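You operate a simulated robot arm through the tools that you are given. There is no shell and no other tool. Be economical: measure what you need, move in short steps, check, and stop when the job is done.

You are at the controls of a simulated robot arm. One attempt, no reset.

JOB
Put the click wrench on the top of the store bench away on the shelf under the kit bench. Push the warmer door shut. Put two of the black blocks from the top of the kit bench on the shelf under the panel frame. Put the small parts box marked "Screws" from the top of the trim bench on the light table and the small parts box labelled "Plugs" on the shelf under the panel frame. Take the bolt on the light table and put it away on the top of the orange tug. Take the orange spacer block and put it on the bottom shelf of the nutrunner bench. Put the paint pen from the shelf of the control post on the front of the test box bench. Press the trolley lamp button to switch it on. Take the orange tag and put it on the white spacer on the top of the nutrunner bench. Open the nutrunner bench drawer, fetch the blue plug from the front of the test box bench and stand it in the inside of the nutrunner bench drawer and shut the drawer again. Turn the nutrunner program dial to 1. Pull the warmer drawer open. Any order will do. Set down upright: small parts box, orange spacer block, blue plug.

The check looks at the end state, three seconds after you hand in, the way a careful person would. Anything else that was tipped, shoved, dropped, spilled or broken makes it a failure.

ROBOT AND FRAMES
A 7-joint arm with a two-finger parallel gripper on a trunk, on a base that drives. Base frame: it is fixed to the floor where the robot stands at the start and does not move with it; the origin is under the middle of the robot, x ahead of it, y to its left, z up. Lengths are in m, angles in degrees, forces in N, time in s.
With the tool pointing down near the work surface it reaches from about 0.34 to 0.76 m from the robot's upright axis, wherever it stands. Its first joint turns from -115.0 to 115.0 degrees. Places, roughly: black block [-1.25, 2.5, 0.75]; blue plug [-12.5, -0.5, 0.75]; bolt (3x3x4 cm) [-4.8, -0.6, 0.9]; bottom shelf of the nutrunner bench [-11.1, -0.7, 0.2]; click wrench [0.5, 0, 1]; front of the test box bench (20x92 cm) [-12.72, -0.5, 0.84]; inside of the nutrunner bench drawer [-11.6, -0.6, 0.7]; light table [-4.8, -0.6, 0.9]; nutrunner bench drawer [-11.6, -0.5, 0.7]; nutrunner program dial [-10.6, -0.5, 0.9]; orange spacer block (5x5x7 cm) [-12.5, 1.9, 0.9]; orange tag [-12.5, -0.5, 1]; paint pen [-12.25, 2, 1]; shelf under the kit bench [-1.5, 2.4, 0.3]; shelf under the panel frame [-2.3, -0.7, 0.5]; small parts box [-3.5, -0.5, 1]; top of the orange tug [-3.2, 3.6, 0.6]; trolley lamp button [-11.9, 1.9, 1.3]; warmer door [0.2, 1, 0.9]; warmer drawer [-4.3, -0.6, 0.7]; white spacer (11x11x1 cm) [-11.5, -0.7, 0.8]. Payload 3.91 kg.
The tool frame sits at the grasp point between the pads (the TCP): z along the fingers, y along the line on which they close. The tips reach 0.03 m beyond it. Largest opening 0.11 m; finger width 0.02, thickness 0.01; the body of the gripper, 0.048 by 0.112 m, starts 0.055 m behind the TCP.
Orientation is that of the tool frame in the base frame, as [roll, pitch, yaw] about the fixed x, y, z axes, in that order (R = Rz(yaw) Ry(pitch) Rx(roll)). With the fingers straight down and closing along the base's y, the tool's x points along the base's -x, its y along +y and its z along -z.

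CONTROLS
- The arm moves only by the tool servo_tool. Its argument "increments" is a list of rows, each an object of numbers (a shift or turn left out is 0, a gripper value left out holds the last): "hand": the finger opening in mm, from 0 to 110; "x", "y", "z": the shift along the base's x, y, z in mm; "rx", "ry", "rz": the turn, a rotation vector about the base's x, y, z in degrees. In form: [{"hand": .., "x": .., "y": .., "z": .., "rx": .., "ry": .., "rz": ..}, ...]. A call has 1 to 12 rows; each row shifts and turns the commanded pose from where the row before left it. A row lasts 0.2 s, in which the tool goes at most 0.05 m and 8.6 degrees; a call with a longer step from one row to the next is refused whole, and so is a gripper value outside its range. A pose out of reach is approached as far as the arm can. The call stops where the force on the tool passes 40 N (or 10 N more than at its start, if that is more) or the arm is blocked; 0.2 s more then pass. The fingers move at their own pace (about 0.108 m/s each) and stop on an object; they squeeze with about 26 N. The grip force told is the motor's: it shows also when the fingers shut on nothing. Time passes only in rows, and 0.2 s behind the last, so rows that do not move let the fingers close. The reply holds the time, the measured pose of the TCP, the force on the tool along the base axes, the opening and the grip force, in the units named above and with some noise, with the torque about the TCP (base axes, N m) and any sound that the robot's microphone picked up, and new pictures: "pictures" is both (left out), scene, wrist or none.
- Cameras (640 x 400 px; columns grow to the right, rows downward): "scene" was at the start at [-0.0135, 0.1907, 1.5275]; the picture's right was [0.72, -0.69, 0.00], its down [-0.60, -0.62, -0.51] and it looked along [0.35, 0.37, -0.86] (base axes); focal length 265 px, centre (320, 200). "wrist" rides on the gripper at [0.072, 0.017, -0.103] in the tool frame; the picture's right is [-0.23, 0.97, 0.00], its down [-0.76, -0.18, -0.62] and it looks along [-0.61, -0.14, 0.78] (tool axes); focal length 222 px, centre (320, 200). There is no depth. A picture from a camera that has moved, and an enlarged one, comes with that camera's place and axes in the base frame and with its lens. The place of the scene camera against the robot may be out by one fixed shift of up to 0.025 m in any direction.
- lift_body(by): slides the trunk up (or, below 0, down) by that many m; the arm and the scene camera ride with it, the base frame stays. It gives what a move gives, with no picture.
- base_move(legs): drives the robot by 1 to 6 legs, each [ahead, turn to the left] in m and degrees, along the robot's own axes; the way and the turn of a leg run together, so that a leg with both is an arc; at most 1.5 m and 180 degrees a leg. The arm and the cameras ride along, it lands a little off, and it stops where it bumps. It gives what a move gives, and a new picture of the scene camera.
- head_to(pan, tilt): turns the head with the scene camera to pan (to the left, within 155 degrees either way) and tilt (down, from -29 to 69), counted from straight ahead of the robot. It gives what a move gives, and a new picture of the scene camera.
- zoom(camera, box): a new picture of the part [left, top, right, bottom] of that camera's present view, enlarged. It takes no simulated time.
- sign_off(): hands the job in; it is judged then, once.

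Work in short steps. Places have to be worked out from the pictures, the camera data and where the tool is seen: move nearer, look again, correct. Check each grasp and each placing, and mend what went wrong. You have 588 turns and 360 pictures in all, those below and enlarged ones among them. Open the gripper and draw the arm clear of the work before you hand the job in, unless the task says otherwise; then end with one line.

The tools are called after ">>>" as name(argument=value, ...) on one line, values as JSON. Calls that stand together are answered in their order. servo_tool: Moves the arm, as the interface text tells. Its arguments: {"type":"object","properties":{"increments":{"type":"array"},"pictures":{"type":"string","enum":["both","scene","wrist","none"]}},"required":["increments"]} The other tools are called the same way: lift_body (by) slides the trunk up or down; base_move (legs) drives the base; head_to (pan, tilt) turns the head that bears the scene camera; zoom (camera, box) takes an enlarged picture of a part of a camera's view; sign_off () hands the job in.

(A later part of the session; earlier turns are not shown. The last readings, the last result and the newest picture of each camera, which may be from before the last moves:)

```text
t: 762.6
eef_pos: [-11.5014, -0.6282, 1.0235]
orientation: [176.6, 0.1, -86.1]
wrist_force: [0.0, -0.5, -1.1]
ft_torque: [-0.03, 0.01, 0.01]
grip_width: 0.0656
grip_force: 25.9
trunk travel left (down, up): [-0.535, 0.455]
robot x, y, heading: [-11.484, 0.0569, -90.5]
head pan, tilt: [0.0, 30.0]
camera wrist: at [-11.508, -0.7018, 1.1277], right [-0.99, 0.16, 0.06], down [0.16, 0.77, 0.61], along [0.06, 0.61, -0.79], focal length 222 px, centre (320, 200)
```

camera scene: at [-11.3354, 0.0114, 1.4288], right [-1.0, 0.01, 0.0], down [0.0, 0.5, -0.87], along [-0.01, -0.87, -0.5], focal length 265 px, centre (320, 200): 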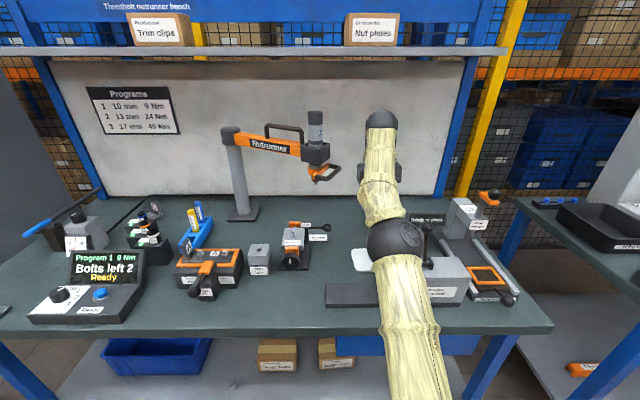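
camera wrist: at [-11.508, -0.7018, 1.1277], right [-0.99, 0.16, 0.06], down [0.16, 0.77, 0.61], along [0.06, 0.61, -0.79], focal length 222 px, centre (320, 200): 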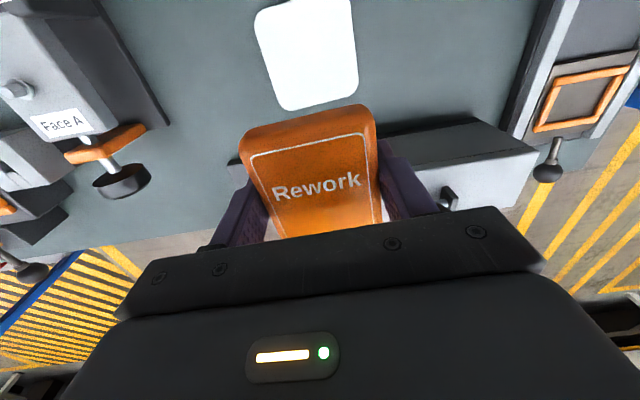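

Clear view of the spacer: centre ≈ (−11.506, −0.679). I move over it and down to just above.

>>> servo_tool(increments=[{"x": -2, "y": -20, "z": -25}, {"x": -2, "y": -20, "z": -25}, {"y": -20, "z": -25}], pictures="wrist")

```text
t: 763.4
eef_pos: [-11.5057, -0.6777, 0.9474]
orientation: [176.7, 0.0, -86.1]
wrist_force: [0.2, 0.5, -0.7]
ft_torque: [-0.02, 0.05, 0.03]
grip_width: 0.0658
grip_force: 25.7
out of reach, approached as far as the arm can: row 3
trunk travel left (down, up): [-0.535, 0.455]
robot x, y, heading: [-11.4833, 0.0525, -90.4]
head pan, tilt: [0.0, 30.0]
camera wrist: at [-11.5116, -0.7511, 1.0519], right [-0.99, 0.16, 0.06], down [0.16, 0.77, 0.61], along [0.05, 0.61, -0.79], focal length 222 px, centre (320, 200)
```

wrist: 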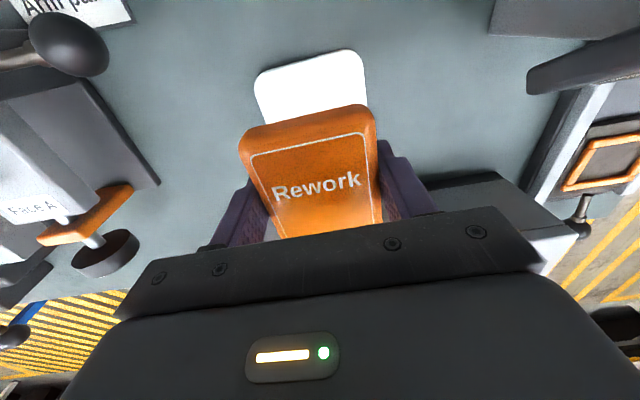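

The tag is centred over the spacer. Lower in steps to contact.

>>> servo_tool(increments=[{"z": -20}, {"z": -12}, {"z": -6}, {"z": 0}], pictures="wrist")

>>> servo_tool(increments=[{"z": -5}, {"z": 0}], pictures="none")

```text
t: 764.4
eef_pos: [-11.509, -0.6774, 0.9078]
orientation: [176.7, 0.1, -86.1]
wrist_force: [-0.1, 0.4, -2.2]
ft_torque: [0.01, 0.0, 0.02]
grip_width: 0.0658
grip_force: 25.9
trunk travel left (down, up): [-0.535, 0.455]
robot x, y, heading: [-11.487, 0.0543, -90.5]
head pan, tilt: [0.0, 30.0]
camera wrist: at [-11.514, -0.7511, 1.0135], right [-0.99, 0.16, 0.06], down [0.16, 0.77, 0.61], along [0.06, 0.61, -0.79], focal length 222 px, centre (320, 200)
```

wrist: 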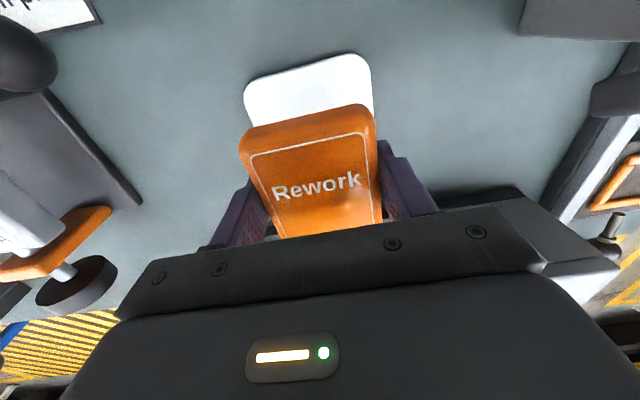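

```text
t: 765.0
eef_pos: [-11.5086, -0.677, 0.9045]
orientation: [176.7, 0.1, -86.0]
wrist_force: [-0.6, 0.2, -2.2]
ft_torque: [-0.02, 0.0, -0.01]
grip_width: 0.0655
grip_force: 25.6
trunk travel left (down, up): [-0.535, 0.455]
robot x, y, heading: [-11.4875, 0.0545, -90.5]
head pan, tilt: [0.0, 30.0]
```

>>> servo_tool(increments=[{"z": -5}, {"z": 0}], pictures="none")

>>> servo_tool(increments=[{"z": -4}, {"z": 0}], pictures="none")

>>> servo_tool(increments=[{"z": -3}, {"z": 0}], pictures="none")

```text
t: 765.6
eef_pos: [-11.5079, -0.6759, 0.8995]
orientation: [176.7, 0.1, -86.1]
wrist_force: [-0.4, 0.5, -1.4]
ft_torque: [-0.03, -0.01, -0.01]
grip_width: 0.0656
grip_force: 26.1
trunk travel left (down, up): [-0.535, 0.455]
robot x, y, heading: [-11.4886, 0.0555, -90.6]
head pan, tilt: [0.0, 30.0]
```

```text
t: 766.2
eef_pos: [-11.5085, -0.6766, 0.8953]
orientation: [176.7, 0.0, -86.2]
wrist_force: [0.0, 0.0, -2.0]
ft_torque: [-0.01, -0.03, -0.01]
grip_width: 0.0655
grip_force: 26.1
trunk travel left (down, up): [-0.535, 0.455]
robot x, y, heading: [-11.4881, 0.0531, -90.5]
head pan, tilt: [0.0, 30.0]
```

```text
t: 766.8
eef_pos: [-11.5083, -0.6766, 0.8926]
orientation: [176.7, 0.1, -86.1]
wrist_force: [-0.5, -0.2, -2.1]
ft_torque: [0.0, 0.0, 0.01]
grip_width: 0.0658
grip_force: 26.1
trunk travel left (down, up): [-0.535, 0.455]
robot x, y, heading: [-11.4875, 0.053, -90.5]
head pan, tilt: [0.0, 30.0]
```

>>> servo_tool(increments=[{"z": -4}, {"z": 0}], pictures="none")

>>> servo_tool(increments=[{"z": -4}, {"z": 0}], pictures="wrist")

```text
t: 767.4
eef_pos: [-11.5082, -0.6766, 0.8875]
orientation: [176.8, 0.1, -86.1]
wrist_force: [0.0, -0.3, -1.2]
ft_torque: [0.02, -0.01, -0.01]
grip_width: 0.0657
grip_force: 25.5
trunk travel left (down, up): [-0.535, 0.455]
robot x, y, heading: [-11.4884, 0.0541, -90.6]
head pan, tilt: [0.0, 30.0]
```

```text
t: 768.0
eef_pos: [-11.508, -0.6771, 0.8848]
orientation: [176.8, 0.1, -86.1]
wrist_force: [-0.5, 0.0, -1.8]
ft_torque: [-0.02, -0.01, 0.01]
grip_width: 0.0655
grip_force: 26.1
trunk travel left (down, up): [-0.535, 0.455]
robot x, y, heading: [-11.4879, 0.0546, -90.2]
head pan, tilt: [0.0, 30.0]
camera wrist: at [-11.5139, -0.7512, 0.9888], right [-0.99, 0.16, 0.06], down [0.16, 0.77, 0.61], along [0.06, 0.61, -0.79], focal length 222 px, centre (320, 200)
```

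wrist: 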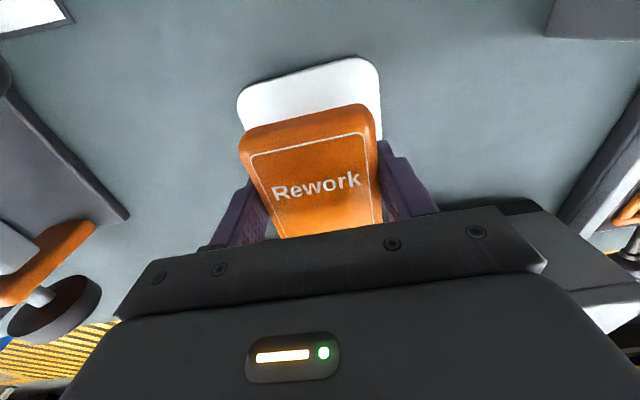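

>>> servo_tool(increments=[{"z": -4}, {"z": 0}], pictures="none")

>>> servo_tool(increments=[{"z": -3}, {"z": 0}], pictures="none")

>>> servo_tool(increments=[{"z": -3}, {"z": 0}], pictures="none")

```text
t: 768.6
eef_pos: [-11.5088, -0.6779, 0.8797]
orientation: [176.6, 0.2, -86.2]
wrist_force: [-0.4, 0.9, -1.1]
ft_torque: [-0.02, 0.0, 0.03]
grip_width: 0.0655
grip_force: 25.7
trunk travel left (down, up): [-0.535, 0.455]
robot x, y, heading: [-11.4908, 0.0562, -90.5]
head pan, tilt: [0.0, 30.0]
```

```text
t: 769.2
eef_pos: [-11.5091, -0.6774, 0.8775]
orientation: [176.8, 0.0, -86.0]
wrist_force: [-0.2, 0.3, -0.6]
ft_torque: [-0.01, 0.05, 0.02]
grip_width: 0.0657
grip_force: 25.9
trunk travel left (down, up): [-0.535, 0.455]
robot x, y, heading: [-11.4895, 0.0529, -90.6]
head pan, tilt: [0.0, 30.0]
```

```text
t: 769.8
eef_pos: [-11.5078, -0.6772, 0.8742]
orientation: [176.7, 0.0, -86.1]
wrist_force: [0.1, -0.4, -1.9]
ft_torque: [-0.01, 0.01, 0.01]
grip_width: 0.0656
grip_force: 25.8
trunk travel left (down, up): [-0.535, 0.455]
robot x, y, heading: [-11.4901, 0.0532, -90.2]
head pan, tilt: [0.0, 30.0]
```

>>> servo_tool(increments=[{"z": -4}, {"z": 0}], pictures="none")

>>> servo_tool(increments=[{"z": -4}, {"z": 0}], pictures="none")

>>> servo_tool(increments=[{"z": -4}, {"z": 0}], pictures="wrist")

```text
t: 770.4
eef_pos: [-11.5085, -0.677, 0.8705]
orientation: [176.7, 0.1, -86.2]
wrist_force: [-0.3, -0.2, -2.3]
ft_torque: [-0.02, -0.02, 0.0]
grip_width: 0.0657
grip_force: 26.2
trunk travel left (down, up): [-0.535, 0.455]
robot x, y, heading: [-11.4878, 0.0527, -90.6]
head pan, tilt: [0.0, 30.0]
```

```text
t: 771.0
eef_pos: [-11.5081, -0.6781, 0.8665]
orientation: [176.6, 0.2, -86.1]
wrist_force: [0.0, 0.5, -1.5]
ft_torque: [-0.02, 0.0, -0.01]
grip_width: 0.0658
grip_force: 26.2
trunk travel left (down, up): [-0.535, 0.455]
robot x, y, heading: [-11.4903, 0.0522, -90.4]
head pan, tilt: [0.0, 30.0]
```

```text
t: 771.6
eef_pos: [-11.5074, -0.6772, 0.8622]
orientation: [176.6, 0.1, -86.1]
wrist_force: [0.1, 0.3, -0.8]
ft_torque: [-0.05, -0.01, 0.0]
grip_width: 0.0657
grip_force: 26.1
trunk travel left (down, up): [-0.535, 0.455]
robot x, y, heading: [-11.486, 0.0577, -90.9]
head pan, tilt: [0.0, 30.0]
camera wrist: at [-11.514, -0.751, 0.9664], right [-0.99, 0.16, 0.06], down [0.16, 0.77, 0.61], along [0.06, 0.61, -0.79], focal length 222 px, centre (320, 200)
```

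wrist: 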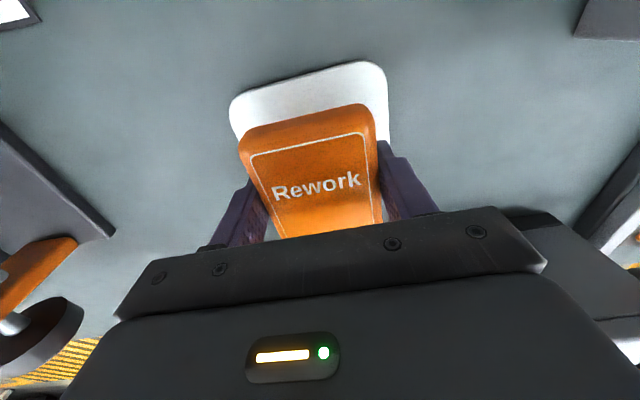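

From the spacer's apparent size its top is near z≈0.79–0.80. Lower 25 mm, then small steps.

>>> servo_tool(increments=[{"z": -9}, {"z": -8}, {"z": -6}, {"z": 0}], pictures="none")

>>> servo_tool(increments=[{"z": -4}, {"z": 0}], pictures="none")

>>> servo_tool(increments=[{"z": -4}, {"z": 0}], pictures="wrist")

```text
t: 772.6
eef_pos: [-11.5085, -0.6767, 0.8404]
orientation: [176.8, 0.1, -86.1]
wrist_force: [0.3, -3.0, 9.2]
ft_torque: [-0.05, -0.39, -0.1]
grip_width: 0.0656
grip_force: 26.4
trunk travel left (down, up): [-0.535, 0.455]
robot x, y, heading: [-11.489, 0.0533, -90.5]
head pan, tilt: [0.0, 30.0]
```

```text
t: 773.2
eef_pos: [-11.508, -0.6762, 0.8397]
orientation: [176.7, -0.4, -86.1]
wrist_force: [2.6, -8.6, 35.6]
ft_torque: [-0.09, -1.41, -0.27]
grip_width: 0.0655
grip_force: 25.4
trunk travel left (down, up): [-0.535, 0.455]
robot x, y, heading: [-11.494, 0.0543, -90.3]
head pan, tilt: [0.0, 30.0]
```

```text
t: 773.6
eef_pos: [-11.5084, -0.6778, 0.8404]
orientation: [176.7, -0.7, -86.1]
wrist_force: [0.1, 2.3, 16.4]
ft_torque: [0.15, -0.69, 0.1]
grip_width: 0.0655
grip_force: 25.7
trunk travel left (down, up): [-0.535, 0.455]
robot x, y, heading: [-11.4887, 0.0545, -90.6]
head pan, tilt: [0.0, 30.0]
stopped in row 2: the force on the tool passed its limit at 49 N (the readings are from after the stop); the commanded pose is now the measured one
camera wrist: at [-11.5138, -0.7502, 0.9462], right [-0.99, 0.16, 0.05], down [0.16, 0.78, 0.6], along [0.06, 0.6, -0.8], focal length 222 px, centre (320, 200)
```

wrist: 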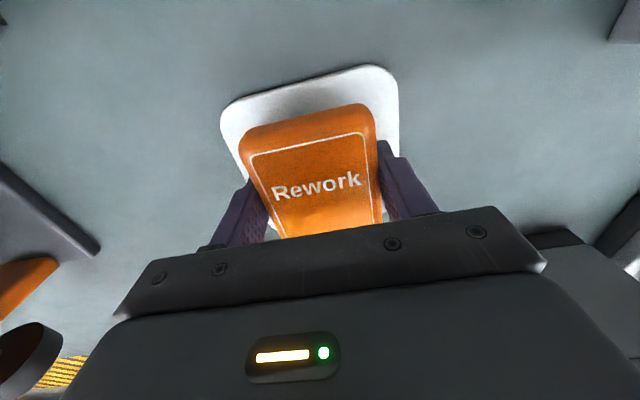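

Contact with the spacer. Ease up 2 mm, open, raise and check.

>>> servo_tool(increments=[{"z": 2}, {"hand": 85}, {"hand": 85}, {"z": 25}, {"z": 35}, {"z": 35}], pictures="wrist")

```text
t: 775.0
eef_pos: [-11.5095, -0.6781, 0.9356]
orientation: [176.7, -0.4, -86.1]
wrist_force: [-0.2, -1.3, 0.0]
ft_torque: [-0.02, -0.01, 0.01]
grip_width: 0.0851
grip_force: 0.1
trunk travel left (down, up): [-0.535, 0.455]
robot x, y, heading: [-11.4846, 0.0538, -90.5]
head pan, tilt: [0.0, 30.0]
camera wrist: at [-11.515, -0.7517, 1.0398], right [-0.99, 0.16, 0.05], down [0.16, 0.78, 0.61], along [0.06, 0.61, -0.79], focal length 222 px, centre (320, 200)
```

wrist: 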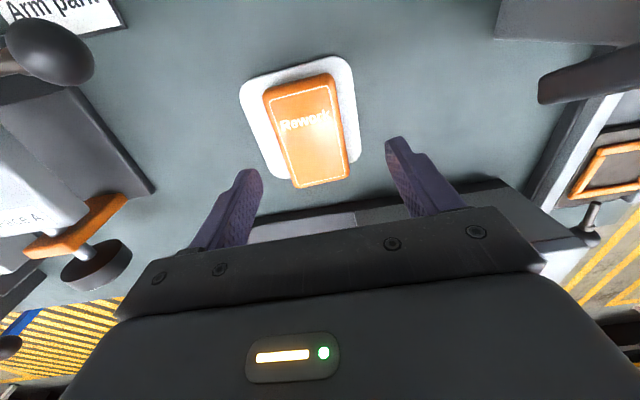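

>>> zoom(camera="wrist", box=[220, 40, 380, 200])

```text
2.50 times, centred on (300, 120) of wrist
camera zoom: at [-11.515, -0.7517, 1.0398], right [-0.99, 0.16, 0.05], down [0.16, 0.78, 0.61], along [0.06, 0.61, -0.79], focal length 555 px, centre (370, 400)
```

zoom: 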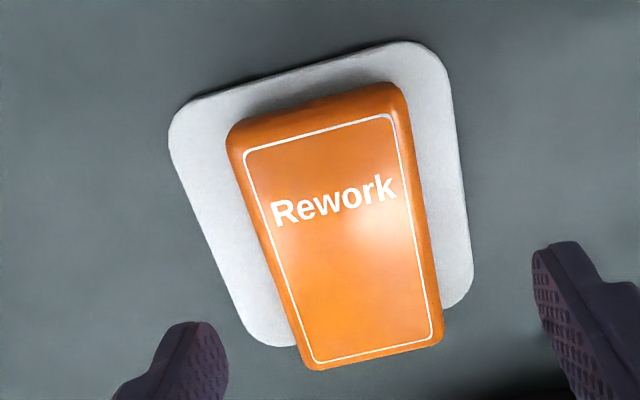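

The tag lies on the white spacer. I raise, back away, and go look at the control post/trolley on the other side.

>>> servo_tool(increments=[{"z": 40}, {"z": 40}, {"z": 40}, {"z": 30, "y": 30}], pictures="none")

>>> base_move(legs=[[-0.6, 0], [0, -90], [0.7, 0], [0, -90]])

>>> head_to(pan=0, tilt=15)

```text
t: 776.0
eef_pos: [-11.5101, -0.6156, 1.0695]
orientation: [176.8, -0.4, -86.1]
wrist_force: [-0.1, 0.5, -0.4]
ft_torque: [0.01, -0.01, -0.04]
grip_width: 0.0852
grip_force: 0.1
out of reach, approached as far as the arm can: row 1, 2, 3
trunk travel left (down, up): [-0.535, 0.455]
robot x, y, heading: [-11.4872, 0.0556, -90.6]
head pan, tilt: [0.0, 30.0]
```

```text
t: 795.1
eef_pos: [-12.1379, 1.341, 1.0695]
orientation: [176.8, -0.4, 92.4]
wrist_force: [-0.8, 0.4, 0.2]
ft_torque: [-0.01, 0.02, -0.01]
grip_width: 0.0851
grip_force: 0.0
trunk travel left (down, up): [-0.535, 0.455]
robot x, y, heading: [-12.1794, 0.6741, 87.9]
head pan, tilt: [0.0, 30.0]
camera scene: at [-12.3306, 0.6962, 1.4289], right [1.0, -0.04, 0.0], down [-0.02, -0.5, -0.87], along [0.03, 0.87, -0.5], focal length 265 px, centre (320, 200)
```

scene: 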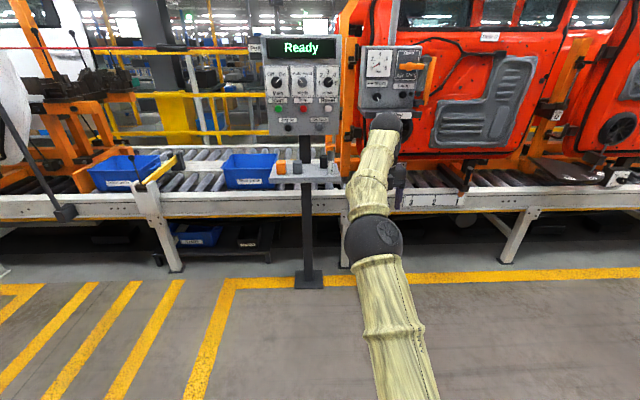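

```text
t: 795.9
eef_pos: [-12.1368, 1.3401, 1.0707]
orientation: [176.6, -0.3, 92.4]
wrist_force: [-0.2, 0.3, -1.0]
ft_torque: [-0.05, 0.03, 0.02]
grip_width: 0.0852
grip_force: 0.0
trunk travel left (down, up): [-0.535, 0.455]
robot x, y, heading: [-12.1785, 0.6713, 87.8]
head pan, tilt: [0.0, 15.0]
camera scene: at [-12.3305, 0.6992, 1.453], right [1.0, -0.04, 0.0], down [-0.01, -0.26, -0.97], along [0.03, 0.97, -0.26], focal length 265 px, centre (320, 200)
```

scene: 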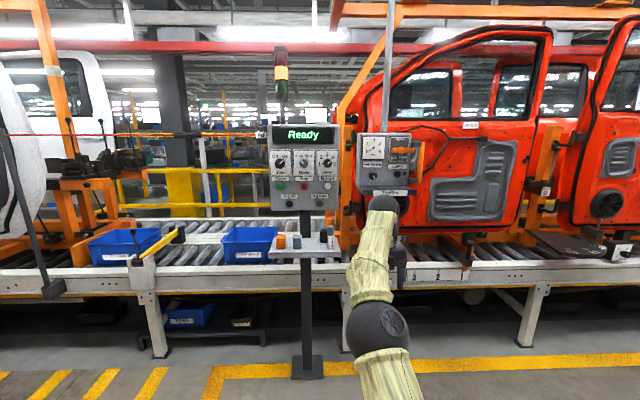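

>>> zoom(camera="scene", box=[240, 100, 440, 270])

>>> zoom(camera="scene", box=[350, 125, 430, 205])

```text
2.35 times, centred on (340, 185) of scene
camera zoom: at [-12.3305, 0.6992, 1.453], right [1.0, -0.04, 0.0], down [-0.01, -0.26, -0.97], along [0.03, 0.97, -0.26], focal length 624 px, centre (273, 235)
```

zoom: 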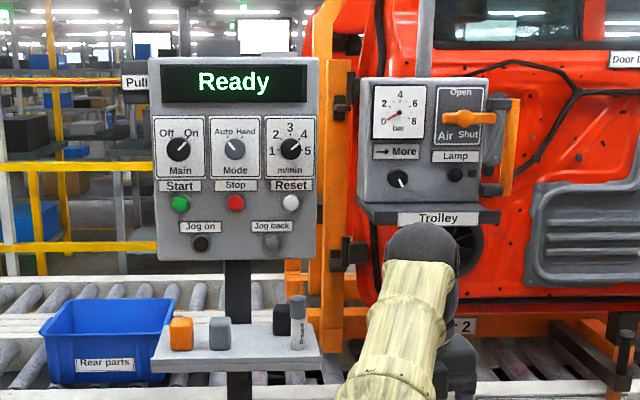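

```text
5.00 times, centred on (390, 165) of scene
camera zoom: at [-12.3305, 0.6992, 1.453], right [1.0, -0.04, 0.0], down [-0.01, -0.26, -0.97], along [0.03, 0.97, -0.26], focal length 1326 px, centre (-30, 375)
```

zoom: 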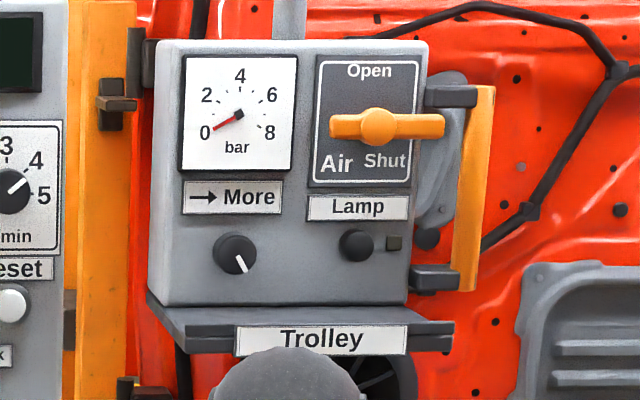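

The lamp button is the round black button under "Lamp" on the trolley box, about (−11.94, 1.9, 1.26). I level the tool (fingers closed) and raise to that height for a wrist view.

>>> servo_tool(increments=[{"hand": 0, "rx": 8.18, "z": 15}, {"rx": 8.18, "z": 15}, {"rx": 8.18, "z": 15}, {"rx": 8.18, "z": 15}, {"rx": 8.18, "z": 15}, {"rx": 8.18, "z": 15}, {"rx": 8.18, "z": 15}, {"rx": 8.18, "z": 15}, {"rx": 8.18, "z": 15}, {"rx": 8.18, "z": 15}, {"rx": 8.18, "z": 15}], pictures="none")

>>> servo_tool(increments=[{"x": 40}, {"x": 40}, {"x": 40}, {"x": 40}, {"x": 40}], pictures="wrist")

```text
t: 798.2
eef_pos: [-12.1378, 1.34, 1.2357]
orientation: [76.5, -87.4, -169.7]
wrist_force: [-1.0, 0.2, 0.1]
ft_torque: [-0.01, -0.01, -0.01]
grip_width: 0.0
grip_force: 25.4
trunk travel left (down, up): [-0.535, 0.455]
robot x, y, heading: [-12.1782, 0.6677, 87.8]
head pan, tilt: [0.0, 15.0]
```

```text
t: 799.5
eef_pos: [-11.9374, 1.3408, 1.2353]
orientation: [76.3, -87.5, -169.6]
wrist_force: [-0.5, 0.8, 0.8]
ft_torque: [-0.01, -0.02, 0.02]
grip_width: 0.0
grip_force: 26.0
trunk travel left (down, up): [-0.535, 0.455]
robot x, y, heading: [-12.1826, 0.6681, 88.2]
head pan, tilt: [0.0, 15.0]
camera wrist: at [-11.9284, 1.2358, 1.3074], right [0.98, -0.05, -0.19], down [-0.18, -0.61, -0.77], along [-0.07, 0.79, -0.6], focal length 222 px, centre (320, 200)
```

wrist: 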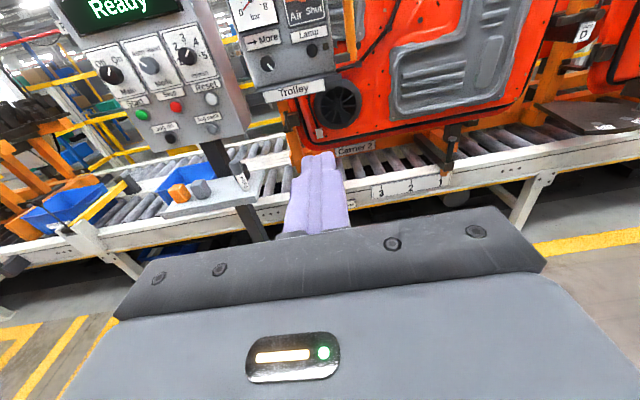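

>>> zoom(camera="wrist", box=[220, 0, 360, 110])

```text
3.64 times, centred on (290, 55) of wrist
camera zoom: at [-11.9284, 1.2358, 1.3074], right [0.98, -0.05, -0.19], down [-0.18, -0.61, -0.77], along [-0.07, 0.79, -0.6], focal length 808 px, centre (429, 727)
```

zoom: 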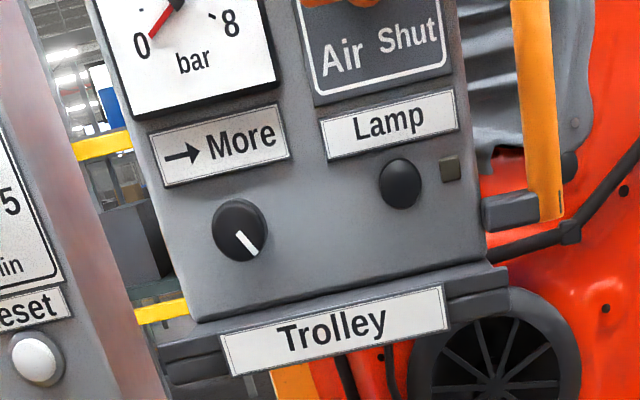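

Align with the button (x −11.915, z 1.262) and drive 0.38 m toward it.

>>> servo_tool(increments=[{"x": 20, "z": 26}], pictures="none")

>>> base_move(legs=[[0.38, 0]])

>>> servo_tool(increments=[{"x": 0}], pictures="wrist")

```text
t: 799.9
eef_pos: [-11.9162, 1.3408, 1.2618]
orientation: [77.2, -87.6, -170.5]
wrist_force: [-0.2, -0.1, 0.5]
ft_torque: [-0.04, -0.01, -0.02]
grip_width: 0.0003
grip_force: 25.8
trunk travel left (down, up): [-0.535, 0.455]
robot x, y, heading: [-12.1776, 0.6768, 88.0]
head pan, tilt: [0.0, 15.0]
```

```text
t: 802.6
eef_pos: [-11.9026, 1.7206, 1.2605]
orientation: [77.2, -87.6, -170.5]
wrist_force: [-1.6, 0.6, 0.2]
ft_torque: [0.02, -0.03, 0.02]
grip_width: 0.0001
grip_force: 26.0
trunk travel left (down, up): [-0.535, 0.455]
robot x, y, heading: [-12.1661, 1.0505, 87.6]
head pan, tilt: [0.0, 15.0]
camera scene: at [-12.3167, 1.08, 1.4531], right [1.0, -0.04, 0.0], down [-0.01, -0.26, -0.97], along [0.04, 0.97, -0.26], focal length 265 px, centre (320, 200)
```

scene: 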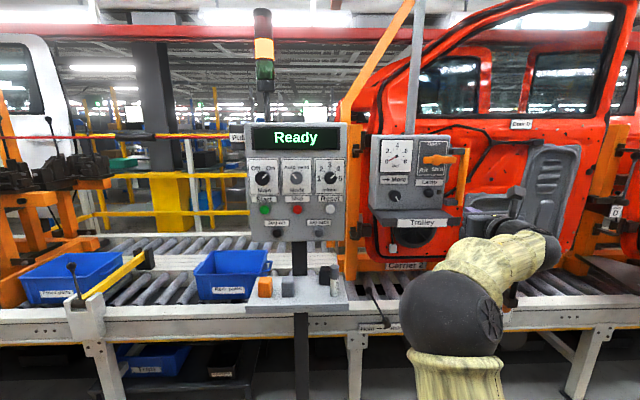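

```text
t: 803.0
eef_pos: [-11.9035, 1.7204, 1.2614]
orientation: [77.3, -87.6, -170.6]
wrist_force: [0.2, -0.5, -0.5]
ft_torque: [-0.01, -0.01, -0.03]
grip_width: 0.0001
grip_force: 26.4
trunk travel left (down, up): [-0.535, 0.455]
robot x, y, heading: [-12.1637, 1.0517, 88.0]
head pan, tilt: [0.0, 15.0]
camera wrist: at [-11.8944, 1.6156, 1.3335], right [0.98, -0.06, -0.19], down [-0.18, -0.61, -0.77], along [-0.07, 0.79, -0.6], focal length 222 px, centre (320, 200)
```

wrist: 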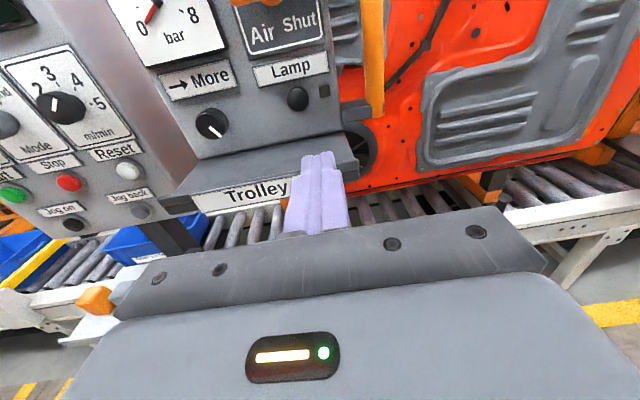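

Button at (−11.919, 1.918, 1.267). Align and approach to just before it.

>>> servo_tool(increments=[{"x": -15, "z": 6, "y": 30}, {"y": 40}, {"y": 40}, {"y": 25}], pictures="wrist")

```text
t: 804.0
eef_pos: [-11.9168, 1.8572, 1.2669]
orientation: [77.0, -87.6, -170.4]
wrist_force: [-0.3, 0.9, 1.1]
ft_torque: [0.02, 0.0, 0.0]
grip_width: 0.0003
grip_force: 26.2
trunk travel left (down, up): [-0.535, 0.455]
robot x, y, heading: [-12.1649, 1.0497, 87.8]
head pan, tilt: [0.0, 15.0]
camera wrist: at [-11.909, 1.7511, 1.3397], right [0.98, -0.06, -0.19], down [-0.18, -0.61, -0.77], along [-0.07, 0.79, -0.6], focal length 222 px, centre (320, 200)
```

wrist: 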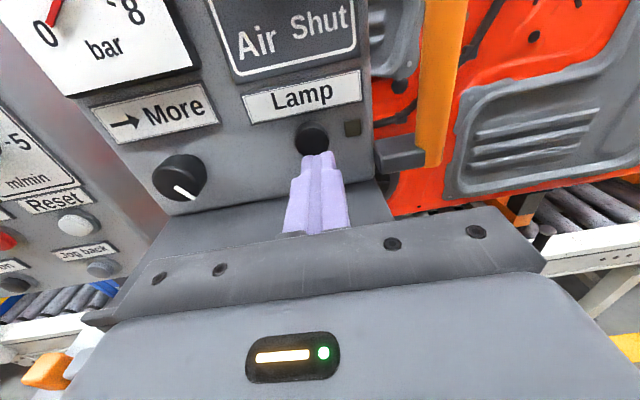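

Lined up. Press in small steps.

>>> servo_tool(increments=[{"y": 12}, {"y": 10}, {"y": 8}, {"y": 4}, {"y": 4}], pictures="wrist")

```text
t: 805.2
eef_pos: [-11.9179, 1.8943, 1.2664]
orientation: [77.5, -87.6, -170.7]
wrist_force: [-0.3, 0.0, 0.0]
ft_torque: [0.01, -0.01, 0.01]
grip_width: 0.0
grip_force: 25.4
trunk travel left (down, up): [-0.535, 0.455]
robot x, y, heading: [-12.1609, 1.0495, 87.9]
head pan, tilt: [0.0, 15.0]
camera wrist: at [-11.9097, 1.7887, 1.3393], right [0.98, -0.05, -0.19], down [-0.18, -0.61, -0.77], along [-0.07, 0.79, -0.6], focal length 222 px, centre (320, 200)
```

wrist: 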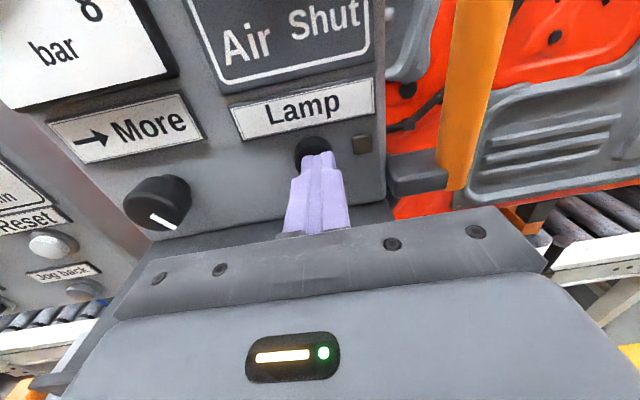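

>>> servo_tool(increments=[{"y": 4}, {"y": 4}, {"y": 3}, {"y": 0}], pictures="wrist")

```text
t: 806.2
eef_pos: [-11.9181, 1.9028, 1.264]
orientation: [77.2, -87.7, -170.5]
wrist_force: [0.2, 0.7, 0.7]
ft_torque: [0.0, -0.01, 0.02]
grip_width: 0.0002
grip_force: 25.9
out of reach, approached as far as the arm can: row 3
trunk travel left (down, up): [-0.535, 0.455]
robot x, y, heading: [-12.1646, 1.0531, 87.9]
head pan, tilt: [0.0, 15.0]
camera wrist: at [-11.9107, 1.7961, 1.3372], right [0.98, -0.06, -0.19], down [-0.18, -0.61, -0.77], along [-0.07, 0.79, -0.6], focal length 222 px, centre (320, 200)
```

wrist: 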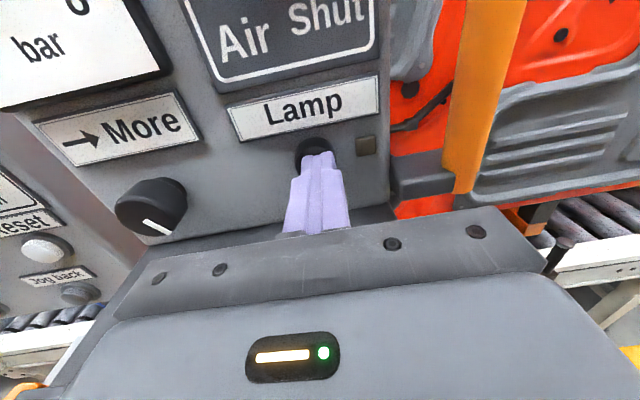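

Reached the arm's limit; I retract 100 mm, drive 0.1 m, and continue pressing.

>>> servo_tool(increments=[{"y": -35}, {"y": -35}, {"y": -35}], pictures="none")

>>> base_move(legs=[[0.09, 0]])

>>> servo_tool(increments=[{"x": -3, "z": 2, "y": 6}], pictures="wrist")

```text
t: 807.0
eef_pos: [-11.9194, 1.7967, 1.2643]
orientation: [76.3, -87.6, -169.6]
wrist_force: [-0.7, 1.0, 0.0]
ft_torque: [0.0, -0.02, 0.01]
grip_width: 0.0
grip_force: 26.0
trunk travel left (down, up): [-0.535, 0.455]
robot x, y, heading: [-12.1658, 1.0491, 88.0]
head pan, tilt: [0.0, 15.0]
```

```text
t: 808.2
eef_pos: [-11.9162, 1.888, 1.2626]
orientation: [78.0, -87.7, -171.4]
wrist_force: [-0.2, -0.4, 0.6]
ft_torque: [0.0, -0.02, 0.01]
grip_width: 0.0
grip_force: 25.7
trunk travel left (down, up): [-0.535, 0.455]
robot x, y, heading: [-12.1604, 1.1404, 87.8]
head pan, tilt: [0.0, 15.0]
camera scene: at [-12.3134, 1.1701, 1.453], right [1.0, -0.04, 0.0], down [-0.01, -0.26, -0.97], along [0.04, 0.96, -0.26], focal length 265 px, centre (320, 200)
```

scene: 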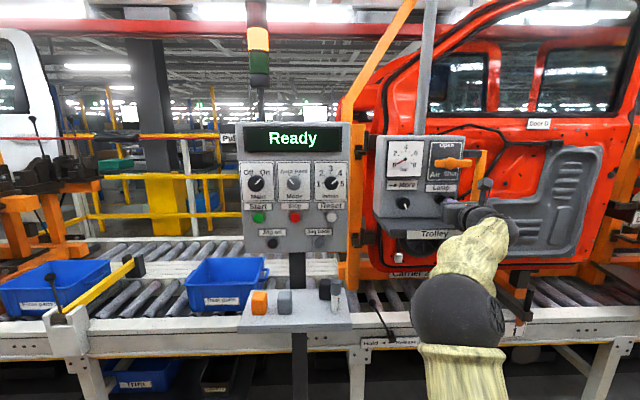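

```text
t: 808.6
eef_pos: [-11.9195, 1.8921, 1.2677]
orientation: [77.3, -87.6, -170.7]
wrist_force: [-0.7, 0.2, 0.2]
ft_torque: [0.0, -0.01, 0.0]
grip_width: 0.0
grip_force: 26.0
trunk travel left (down, up): [-0.535, 0.455]
robot x, y, heading: [-12.1661, 1.1345, 87.9]
head pan, tilt: [0.0, 15.0]
camera wrist: at [-11.9105, 1.7871, 1.3389], right [0.98, -0.06, -0.19], down [-0.18, -0.61, -0.77], along [-0.07, 0.79, -0.6], focal length 222 px, centre (320, 200)
```

wrist: 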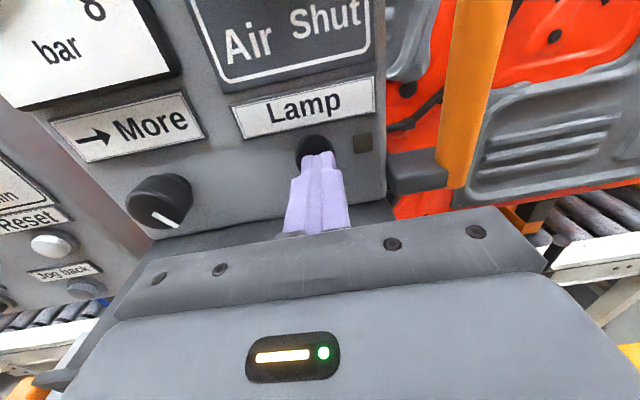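

>>> servo_tool(increments=[{"y": 6}, {"y": 5}, {"y": 4}, {"y": 3}, {"y": 3}, {"y": 0}], pictures="wrist")

```text
t: 810.0
eef_pos: [-11.9183, 1.9126, 1.2678]
orientation: [77.0, -87.6, -170.3]
wrist_force: [-1.9, -14.2, -4.6]
ft_torque: [-0.14, 0.02, 0.1]
grip_width: 0.0
grip_force: 26.2
trunk travel left (down, up): [-0.535, 0.455]
robot x, y, heading: [-12.1604, 1.139, 87.9]
head pan, tilt: [0.0, 15.0]
heard: click
camera wrist: at [-11.9104, 1.806, 1.3396], right [0.98, -0.06, -0.19], down [-0.18, -0.61, -0.77], along [-0.07, 0.79, -0.6], focal length 222 px, centre (320, 200)
```

wrist: 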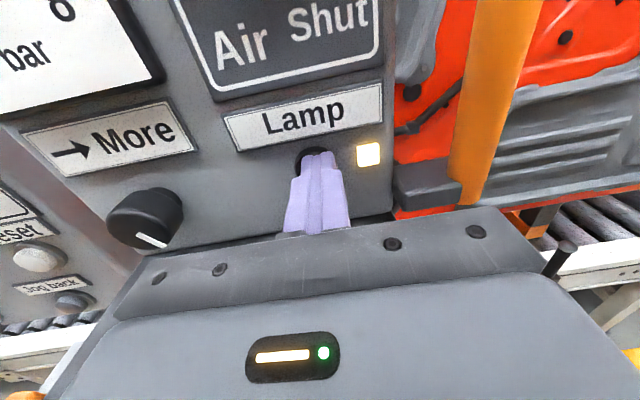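

Click heard and the lamp indicator lit. I draw back and check it stays on.

>>> servo_tool(increments=[{"y": -20}, {"y": -40}, {"y": -40}, {"y": -40}], pictures="wrist")

>>> base_move(legs=[[-0.35, 0]])

>>> zoom(camera="scene", box=[230, 210, 370, 310])

```text
t: 811.0
eef_pos: [-11.9192, 1.7726, 1.267]
orientation: [76.6, -87.6, -169.9]
wrist_force: [0.4, 0.8, -0.2]
ft_torque: [0.02, -0.02, 0.0]
grip_width: 0.0
grip_force: 26.1
trunk travel left (down, up): [-0.535, 0.455]
robot x, y, heading: [-12.1614, 1.1379, 87.9]
head pan, tilt: [0.0, 15.0]
camera wrist: at [-11.911, 1.6664, 1.3401], right [0.98, -0.05, -0.19], down [-0.18, -0.61, -0.77], along [-0.07, 0.79, -0.6], focal length 222 px, centre (320, 200)
```

wrist: 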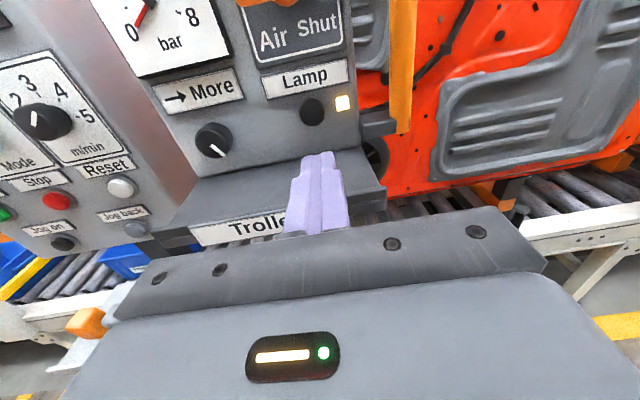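

```text
t: 813.5
eef_pos: [-11.9323, 1.4195, 1.2685]
orientation: [77.0, -87.6, -170.2]
wrist_force: [0.5, 0.3, 0.0]
ft_torque: [0.02, -0.01, 0.0]
grip_width: 0.0
grip_force: 25.8
trunk travel left (down, up): [-0.535, 0.455]
robot x, y, heading: [-12.178, 0.7871, 87.9]
head pan, tilt: [0.0, 15.0]
camera scene: at [-12.3263, 0.8153, 1.4531], right [1.0, -0.04, 0.0], down [-0.01, -0.26, -0.97], along [0.03, 0.97, -0.26], focal length 265 px, centre (320, 200)
```

scene: 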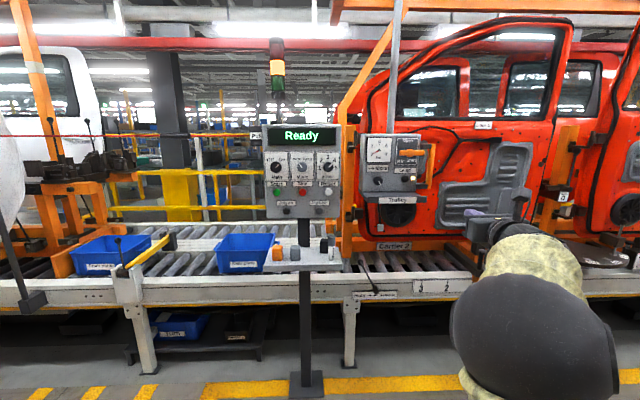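

```text
4.00 times, centred on (300, 260) of scene
camera zoom: at [-12.3263, 0.8153, 1.4531], right [1.0, -0.04, 0.0], down [-0.01, -0.26, -0.97], along [0.03, 0.97, -0.26], focal length 1061 px, centre (400, -40)
```

zoom: 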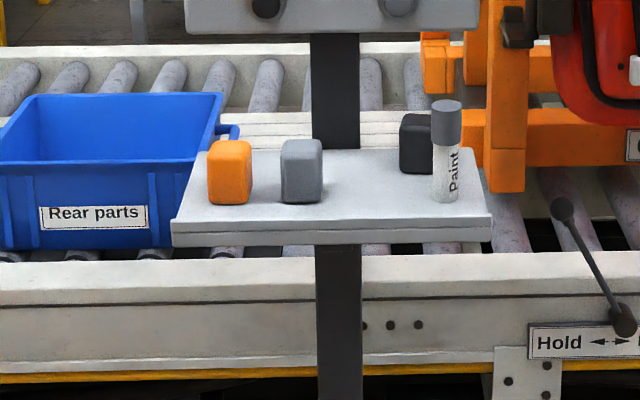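

Lamp stays on. The control post shelf holds the orange block, grey and black blocks, and the standing white paint pen at its right front. I lower the trunk and swing the tool to x≈−12.25 for a look.

>>> lift_body(by=-0.28)

>>> servo_tool(increments=[{"hand": 60, "x": -40}, {"x": -40}, {"x": -40}, {"x": -40}, {"x": -40}, {"x": -40}, {"x": -40}, {"x": -36}], pictures="wrist")

```text
t: 816.4
eef_pos: [-11.9328, 1.4194, 0.988]
orientation: [77.3, -87.6, -170.6]
wrist_force: [-0.5, -0.5, -0.3]
ft_torque: [-0.01, -0.01, -0.03]
grip_width: 0.0
grip_force: 26.1
trunk travel left (down, up): [-0.255, 0.735]
robot x, y, heading: [-12.1749, 0.7872, 88.2]
head pan, tilt: [0.0, 15.0]
```

```text
t: 818.2
eef_pos: [-12.2481, 1.4197, 0.9874]
orientation: [76.4, -87.7, -169.9]
wrist_force: [-0.1, 0.2, 0.7]
ft_torque: [-0.02, -0.03, 0.06]
grip_width: 0.0601
grip_force: 0.0
trunk travel left (down, up): [-0.255, 0.735]
robot x, y, heading: [-12.1725, 0.7854, 88.1]
head pan, tilt: [0.0, 15.0]
camera wrist: at [-12.2394, 1.3144, 1.0597], right [0.98, -0.06, -0.19], down [-0.18, -0.61, -0.77], along [-0.07, 0.79, -0.6], focal length 222 px, centre (320, 200)
```

wrist: 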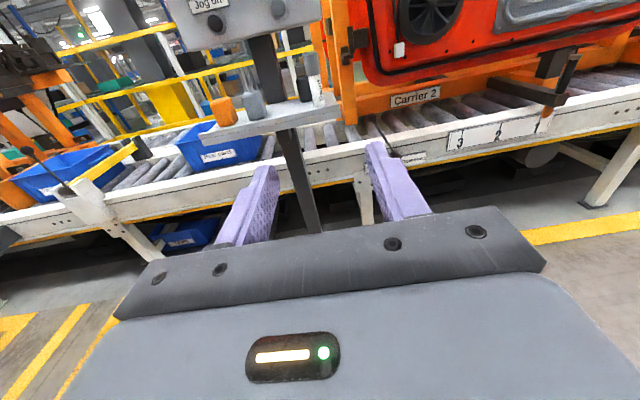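

>>> zoom(camera="wrist", box=[190, 20, 350, 150])

```text
3.08 times, centred on (270, 85) of wrist
camera zoom: at [-12.2394, 1.3144, 1.0597], right [0.98, -0.06, -0.19], down [-0.18, -0.61, -0.77], along [-0.07, 0.79, -0.6], focal length 684 px, centre (474, 554)
```

zoom: 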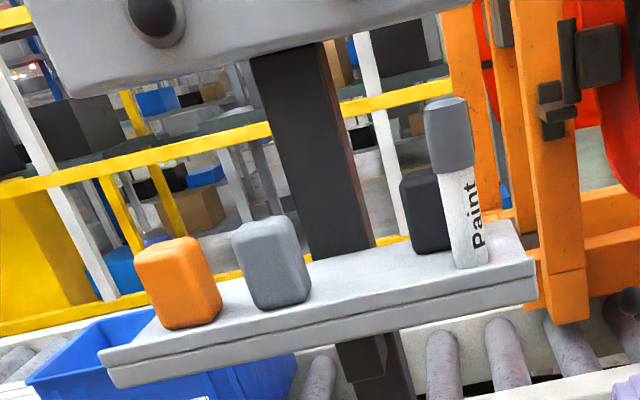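

I drive 0.25 m nearer to triangulate the pen.

>>> base_move(legs=[[0.25, 0]])

>>> servo_tool(increments=[{"x": 0}], pictures="wrist")

```text
t: 820.2
eef_pos: [-12.2389, 1.6685, 0.9876]
orientation: [77.2, -87.6, -170.5]
wrist_force: [-0.1, -0.4, -0.1]
ft_torque: [0.0, 0.0, 0.01]
grip_width: 0.0599
grip_force: 0.0
trunk travel left (down, up): [-0.255, 0.735]
robot x, y, heading: [-12.1645, 1.0353, 87.9]
head pan, tilt: [0.0, 15.0]
camera scene: at [-12.3175, 1.0642, 1.1731], right [1.0, -0.04, 0.0], down [-0.01, -0.26, -0.97], along [0.03, 0.97, -0.26], focal length 265 px, centre (320, 200)
```

scene: 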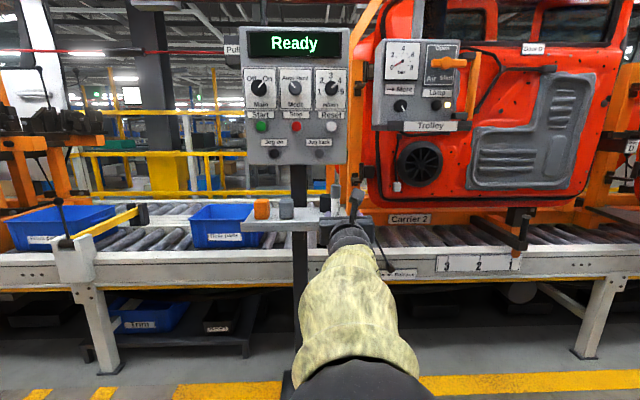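

```text
t: 820.6
eef_pos: [-12.24, 1.6691, 0.9868]
orientation: [77.4, -87.6, -170.6]
wrist_force: [0.1, 0.3, -0.2]
ft_torque: [-0.01, 0.01, 0.01]
grip_width: 0.06
grip_force: 0.2
trunk travel left (down, up): [-0.255, 0.735]
robot x, y, heading: [-12.1642, 1.0377, 88.0]
head pan, tilt: [0.0, 15.0]
camera wrist: at [-12.2317, 1.5633, 1.0594], right [0.98, -0.05, -0.19], down [-0.18, -0.61, -0.77], along [-0.07, 0.79, -0.6], focal length 222 px, centre (320, 200)
```

wrist: 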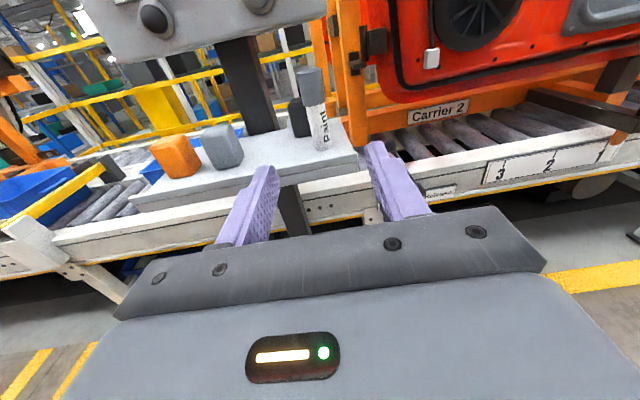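

Pen at (−12.24, 1.905), z 0.905–1.02. I advance around it at z≈0.975 and grip.

>>> servo_tool(increments=[{"y": 40, "z": -6}, {"y": 40, "z": -6}, {"y": 40}, {"y": 40}], pictures="wrist")

```text
t: 821.6
eef_pos: [-12.2408, 1.8306, 0.9747]
orientation: [76.6, -87.6, -169.8]
wrist_force: [0.2, 0.0, 0.4]
ft_torque: [-0.03, -0.01, 0.0]
grip_width: 0.0603
grip_force: 0.0
trunk travel left (down, up): [-0.255, 0.735]
robot x, y, heading: [-12.1681, 1.0358, 88.1]
head pan, tilt: [0.0, 15.0]
camera wrist: at [-12.2322, 1.7238, 1.0467], right [0.98, -0.05, -0.19], down [-0.18, -0.61, -0.77], along [-0.07, 0.79, -0.6], focal length 222 px, centre (320, 200)
```

wrist: 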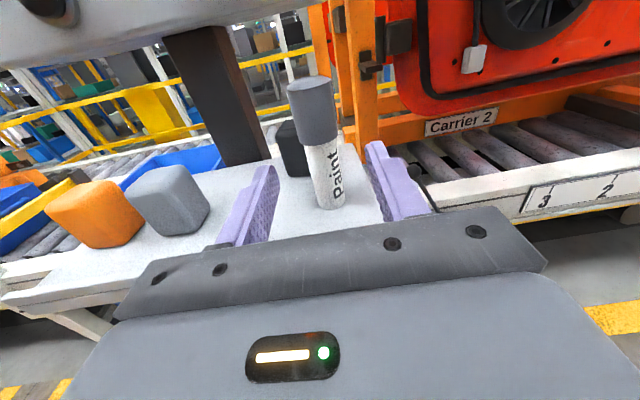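

>>> servo_tool(increments=[{"y": 30}, {"y": 30}, {"hand": 10}, {"hand": 10}, {"hand": 10}], pictures="wrist")

```text
t: 822.8
eef_pos: [-12.24, 1.8882, 0.9738]
orientation: [77.3, -87.6, -170.5]
wrist_force: [0.6, -0.1, -0.1]
ft_torque: [-0.01, -0.05, -0.04]
grip_width: 0.0294
grip_force: 25.4
trunk travel left (down, up): [-0.255, 0.735]
robot x, y, heading: [-12.1673, 1.0349, 88.0]
head pan, tilt: [0.0, 15.0]
camera wrist: at [-12.2319, 1.7838, 1.0472], right [0.98, -0.05, -0.19], down [-0.18, -0.61, -0.77], along [-0.07, 0.79, -0.6], focal length 222 px, centre (320, 200)
```

wrist: 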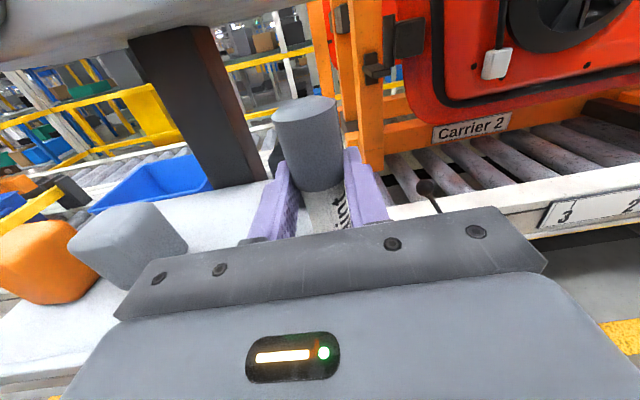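

Gripped. Lift 25 mm and pull back, then drive to the test box bench.

>>> servo_tool(increments=[{"z": 25}, {"y": -40}, {"y": -40}, {"y": -40}, {"y": -40}, {"y": -40, "z": 20}, {"y": -20, "z": 30}], pictures="wrist")

```text
t: 824.4
eef_pos: [-12.2389, 1.6677, 1.05]
orientation: [78.4, -87.7, -171.8]
wrist_force: [-0.1, -0.7, -1.2]
ft_torque: [-0.01, -0.03, -0.01]
grip_width: 0.0285
grip_force: 26.5
trunk travel left (down, up): [-0.255, 0.735]
robot x, y, heading: [-12.1684, 1.0381, 88.2]
head pan, tilt: [0.0, 15.0]
camera wrist: at [-12.2308, 1.5631, 1.1215], right [0.98, -0.05, -0.19], down [-0.18, -0.61, -0.77], along [-0.07, 0.79, -0.61], focal length 222 px, centre (320, 200)
```

wrist: 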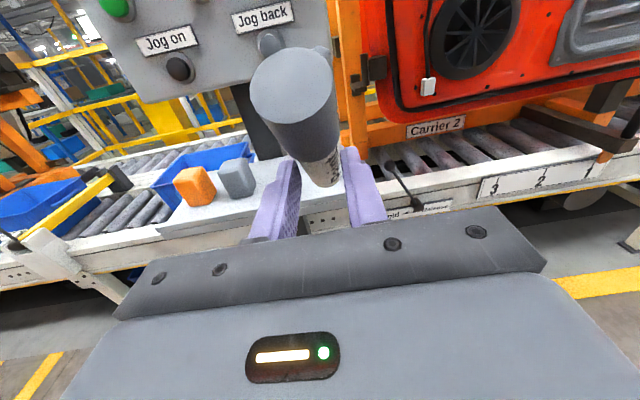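

The pen seems to have tilted in the grip; I zoom to judge.

>>> zoom(camera="wrist", box=[220, 30, 420, 230])

>>> head_to(pan=0, tilt=25)

```text
2.00 times, centred on (320, 130) of wrist
camera zoom: at [-12.2308, 1.5631, 1.1215], right [0.98, -0.05, -0.19], down [-0.18, -0.61, -0.77], along [-0.07, 0.79, -0.61], focal length 444 px, centre (320, 340)
```

zoom: 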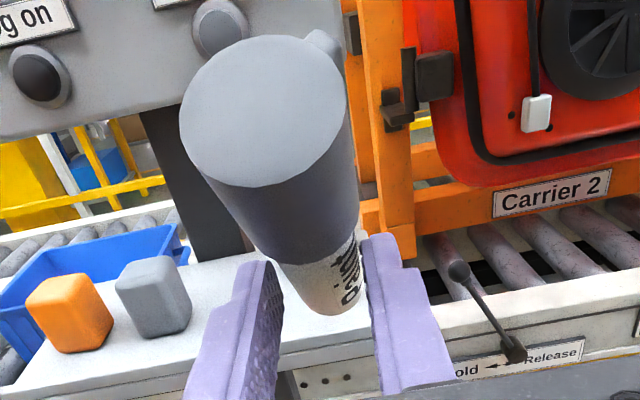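

```text
t: 825.1
eef_pos: [-12.2385, 1.6697, 1.0483]
orientation: [77.4, -87.6, -170.7]
wrist_force: [0.7, 0.7, -0.3]
ft_torque: [0.0, 0.01, 0.02]
grip_width: 0.0286
grip_force: 25.9
trunk travel left (down, up): [-0.255, 0.735]
robot x, y, heading: [-12.161, 1.0365, 88.0]
head pan, tilt: [0.0, 25.0]
camera scene: at [-12.3176, 1.0631, 1.1569], right [1.0, -0.04, 0.0], down [-0.01, -0.42, -0.91], along [0.03, 0.91, -0.42], focal length 265 px, centre (320, 200)
```

scene: 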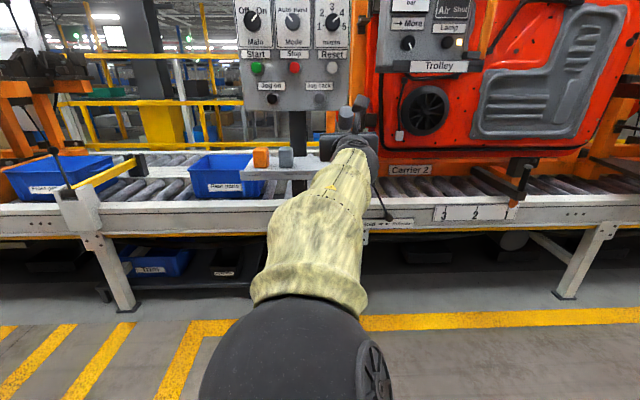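

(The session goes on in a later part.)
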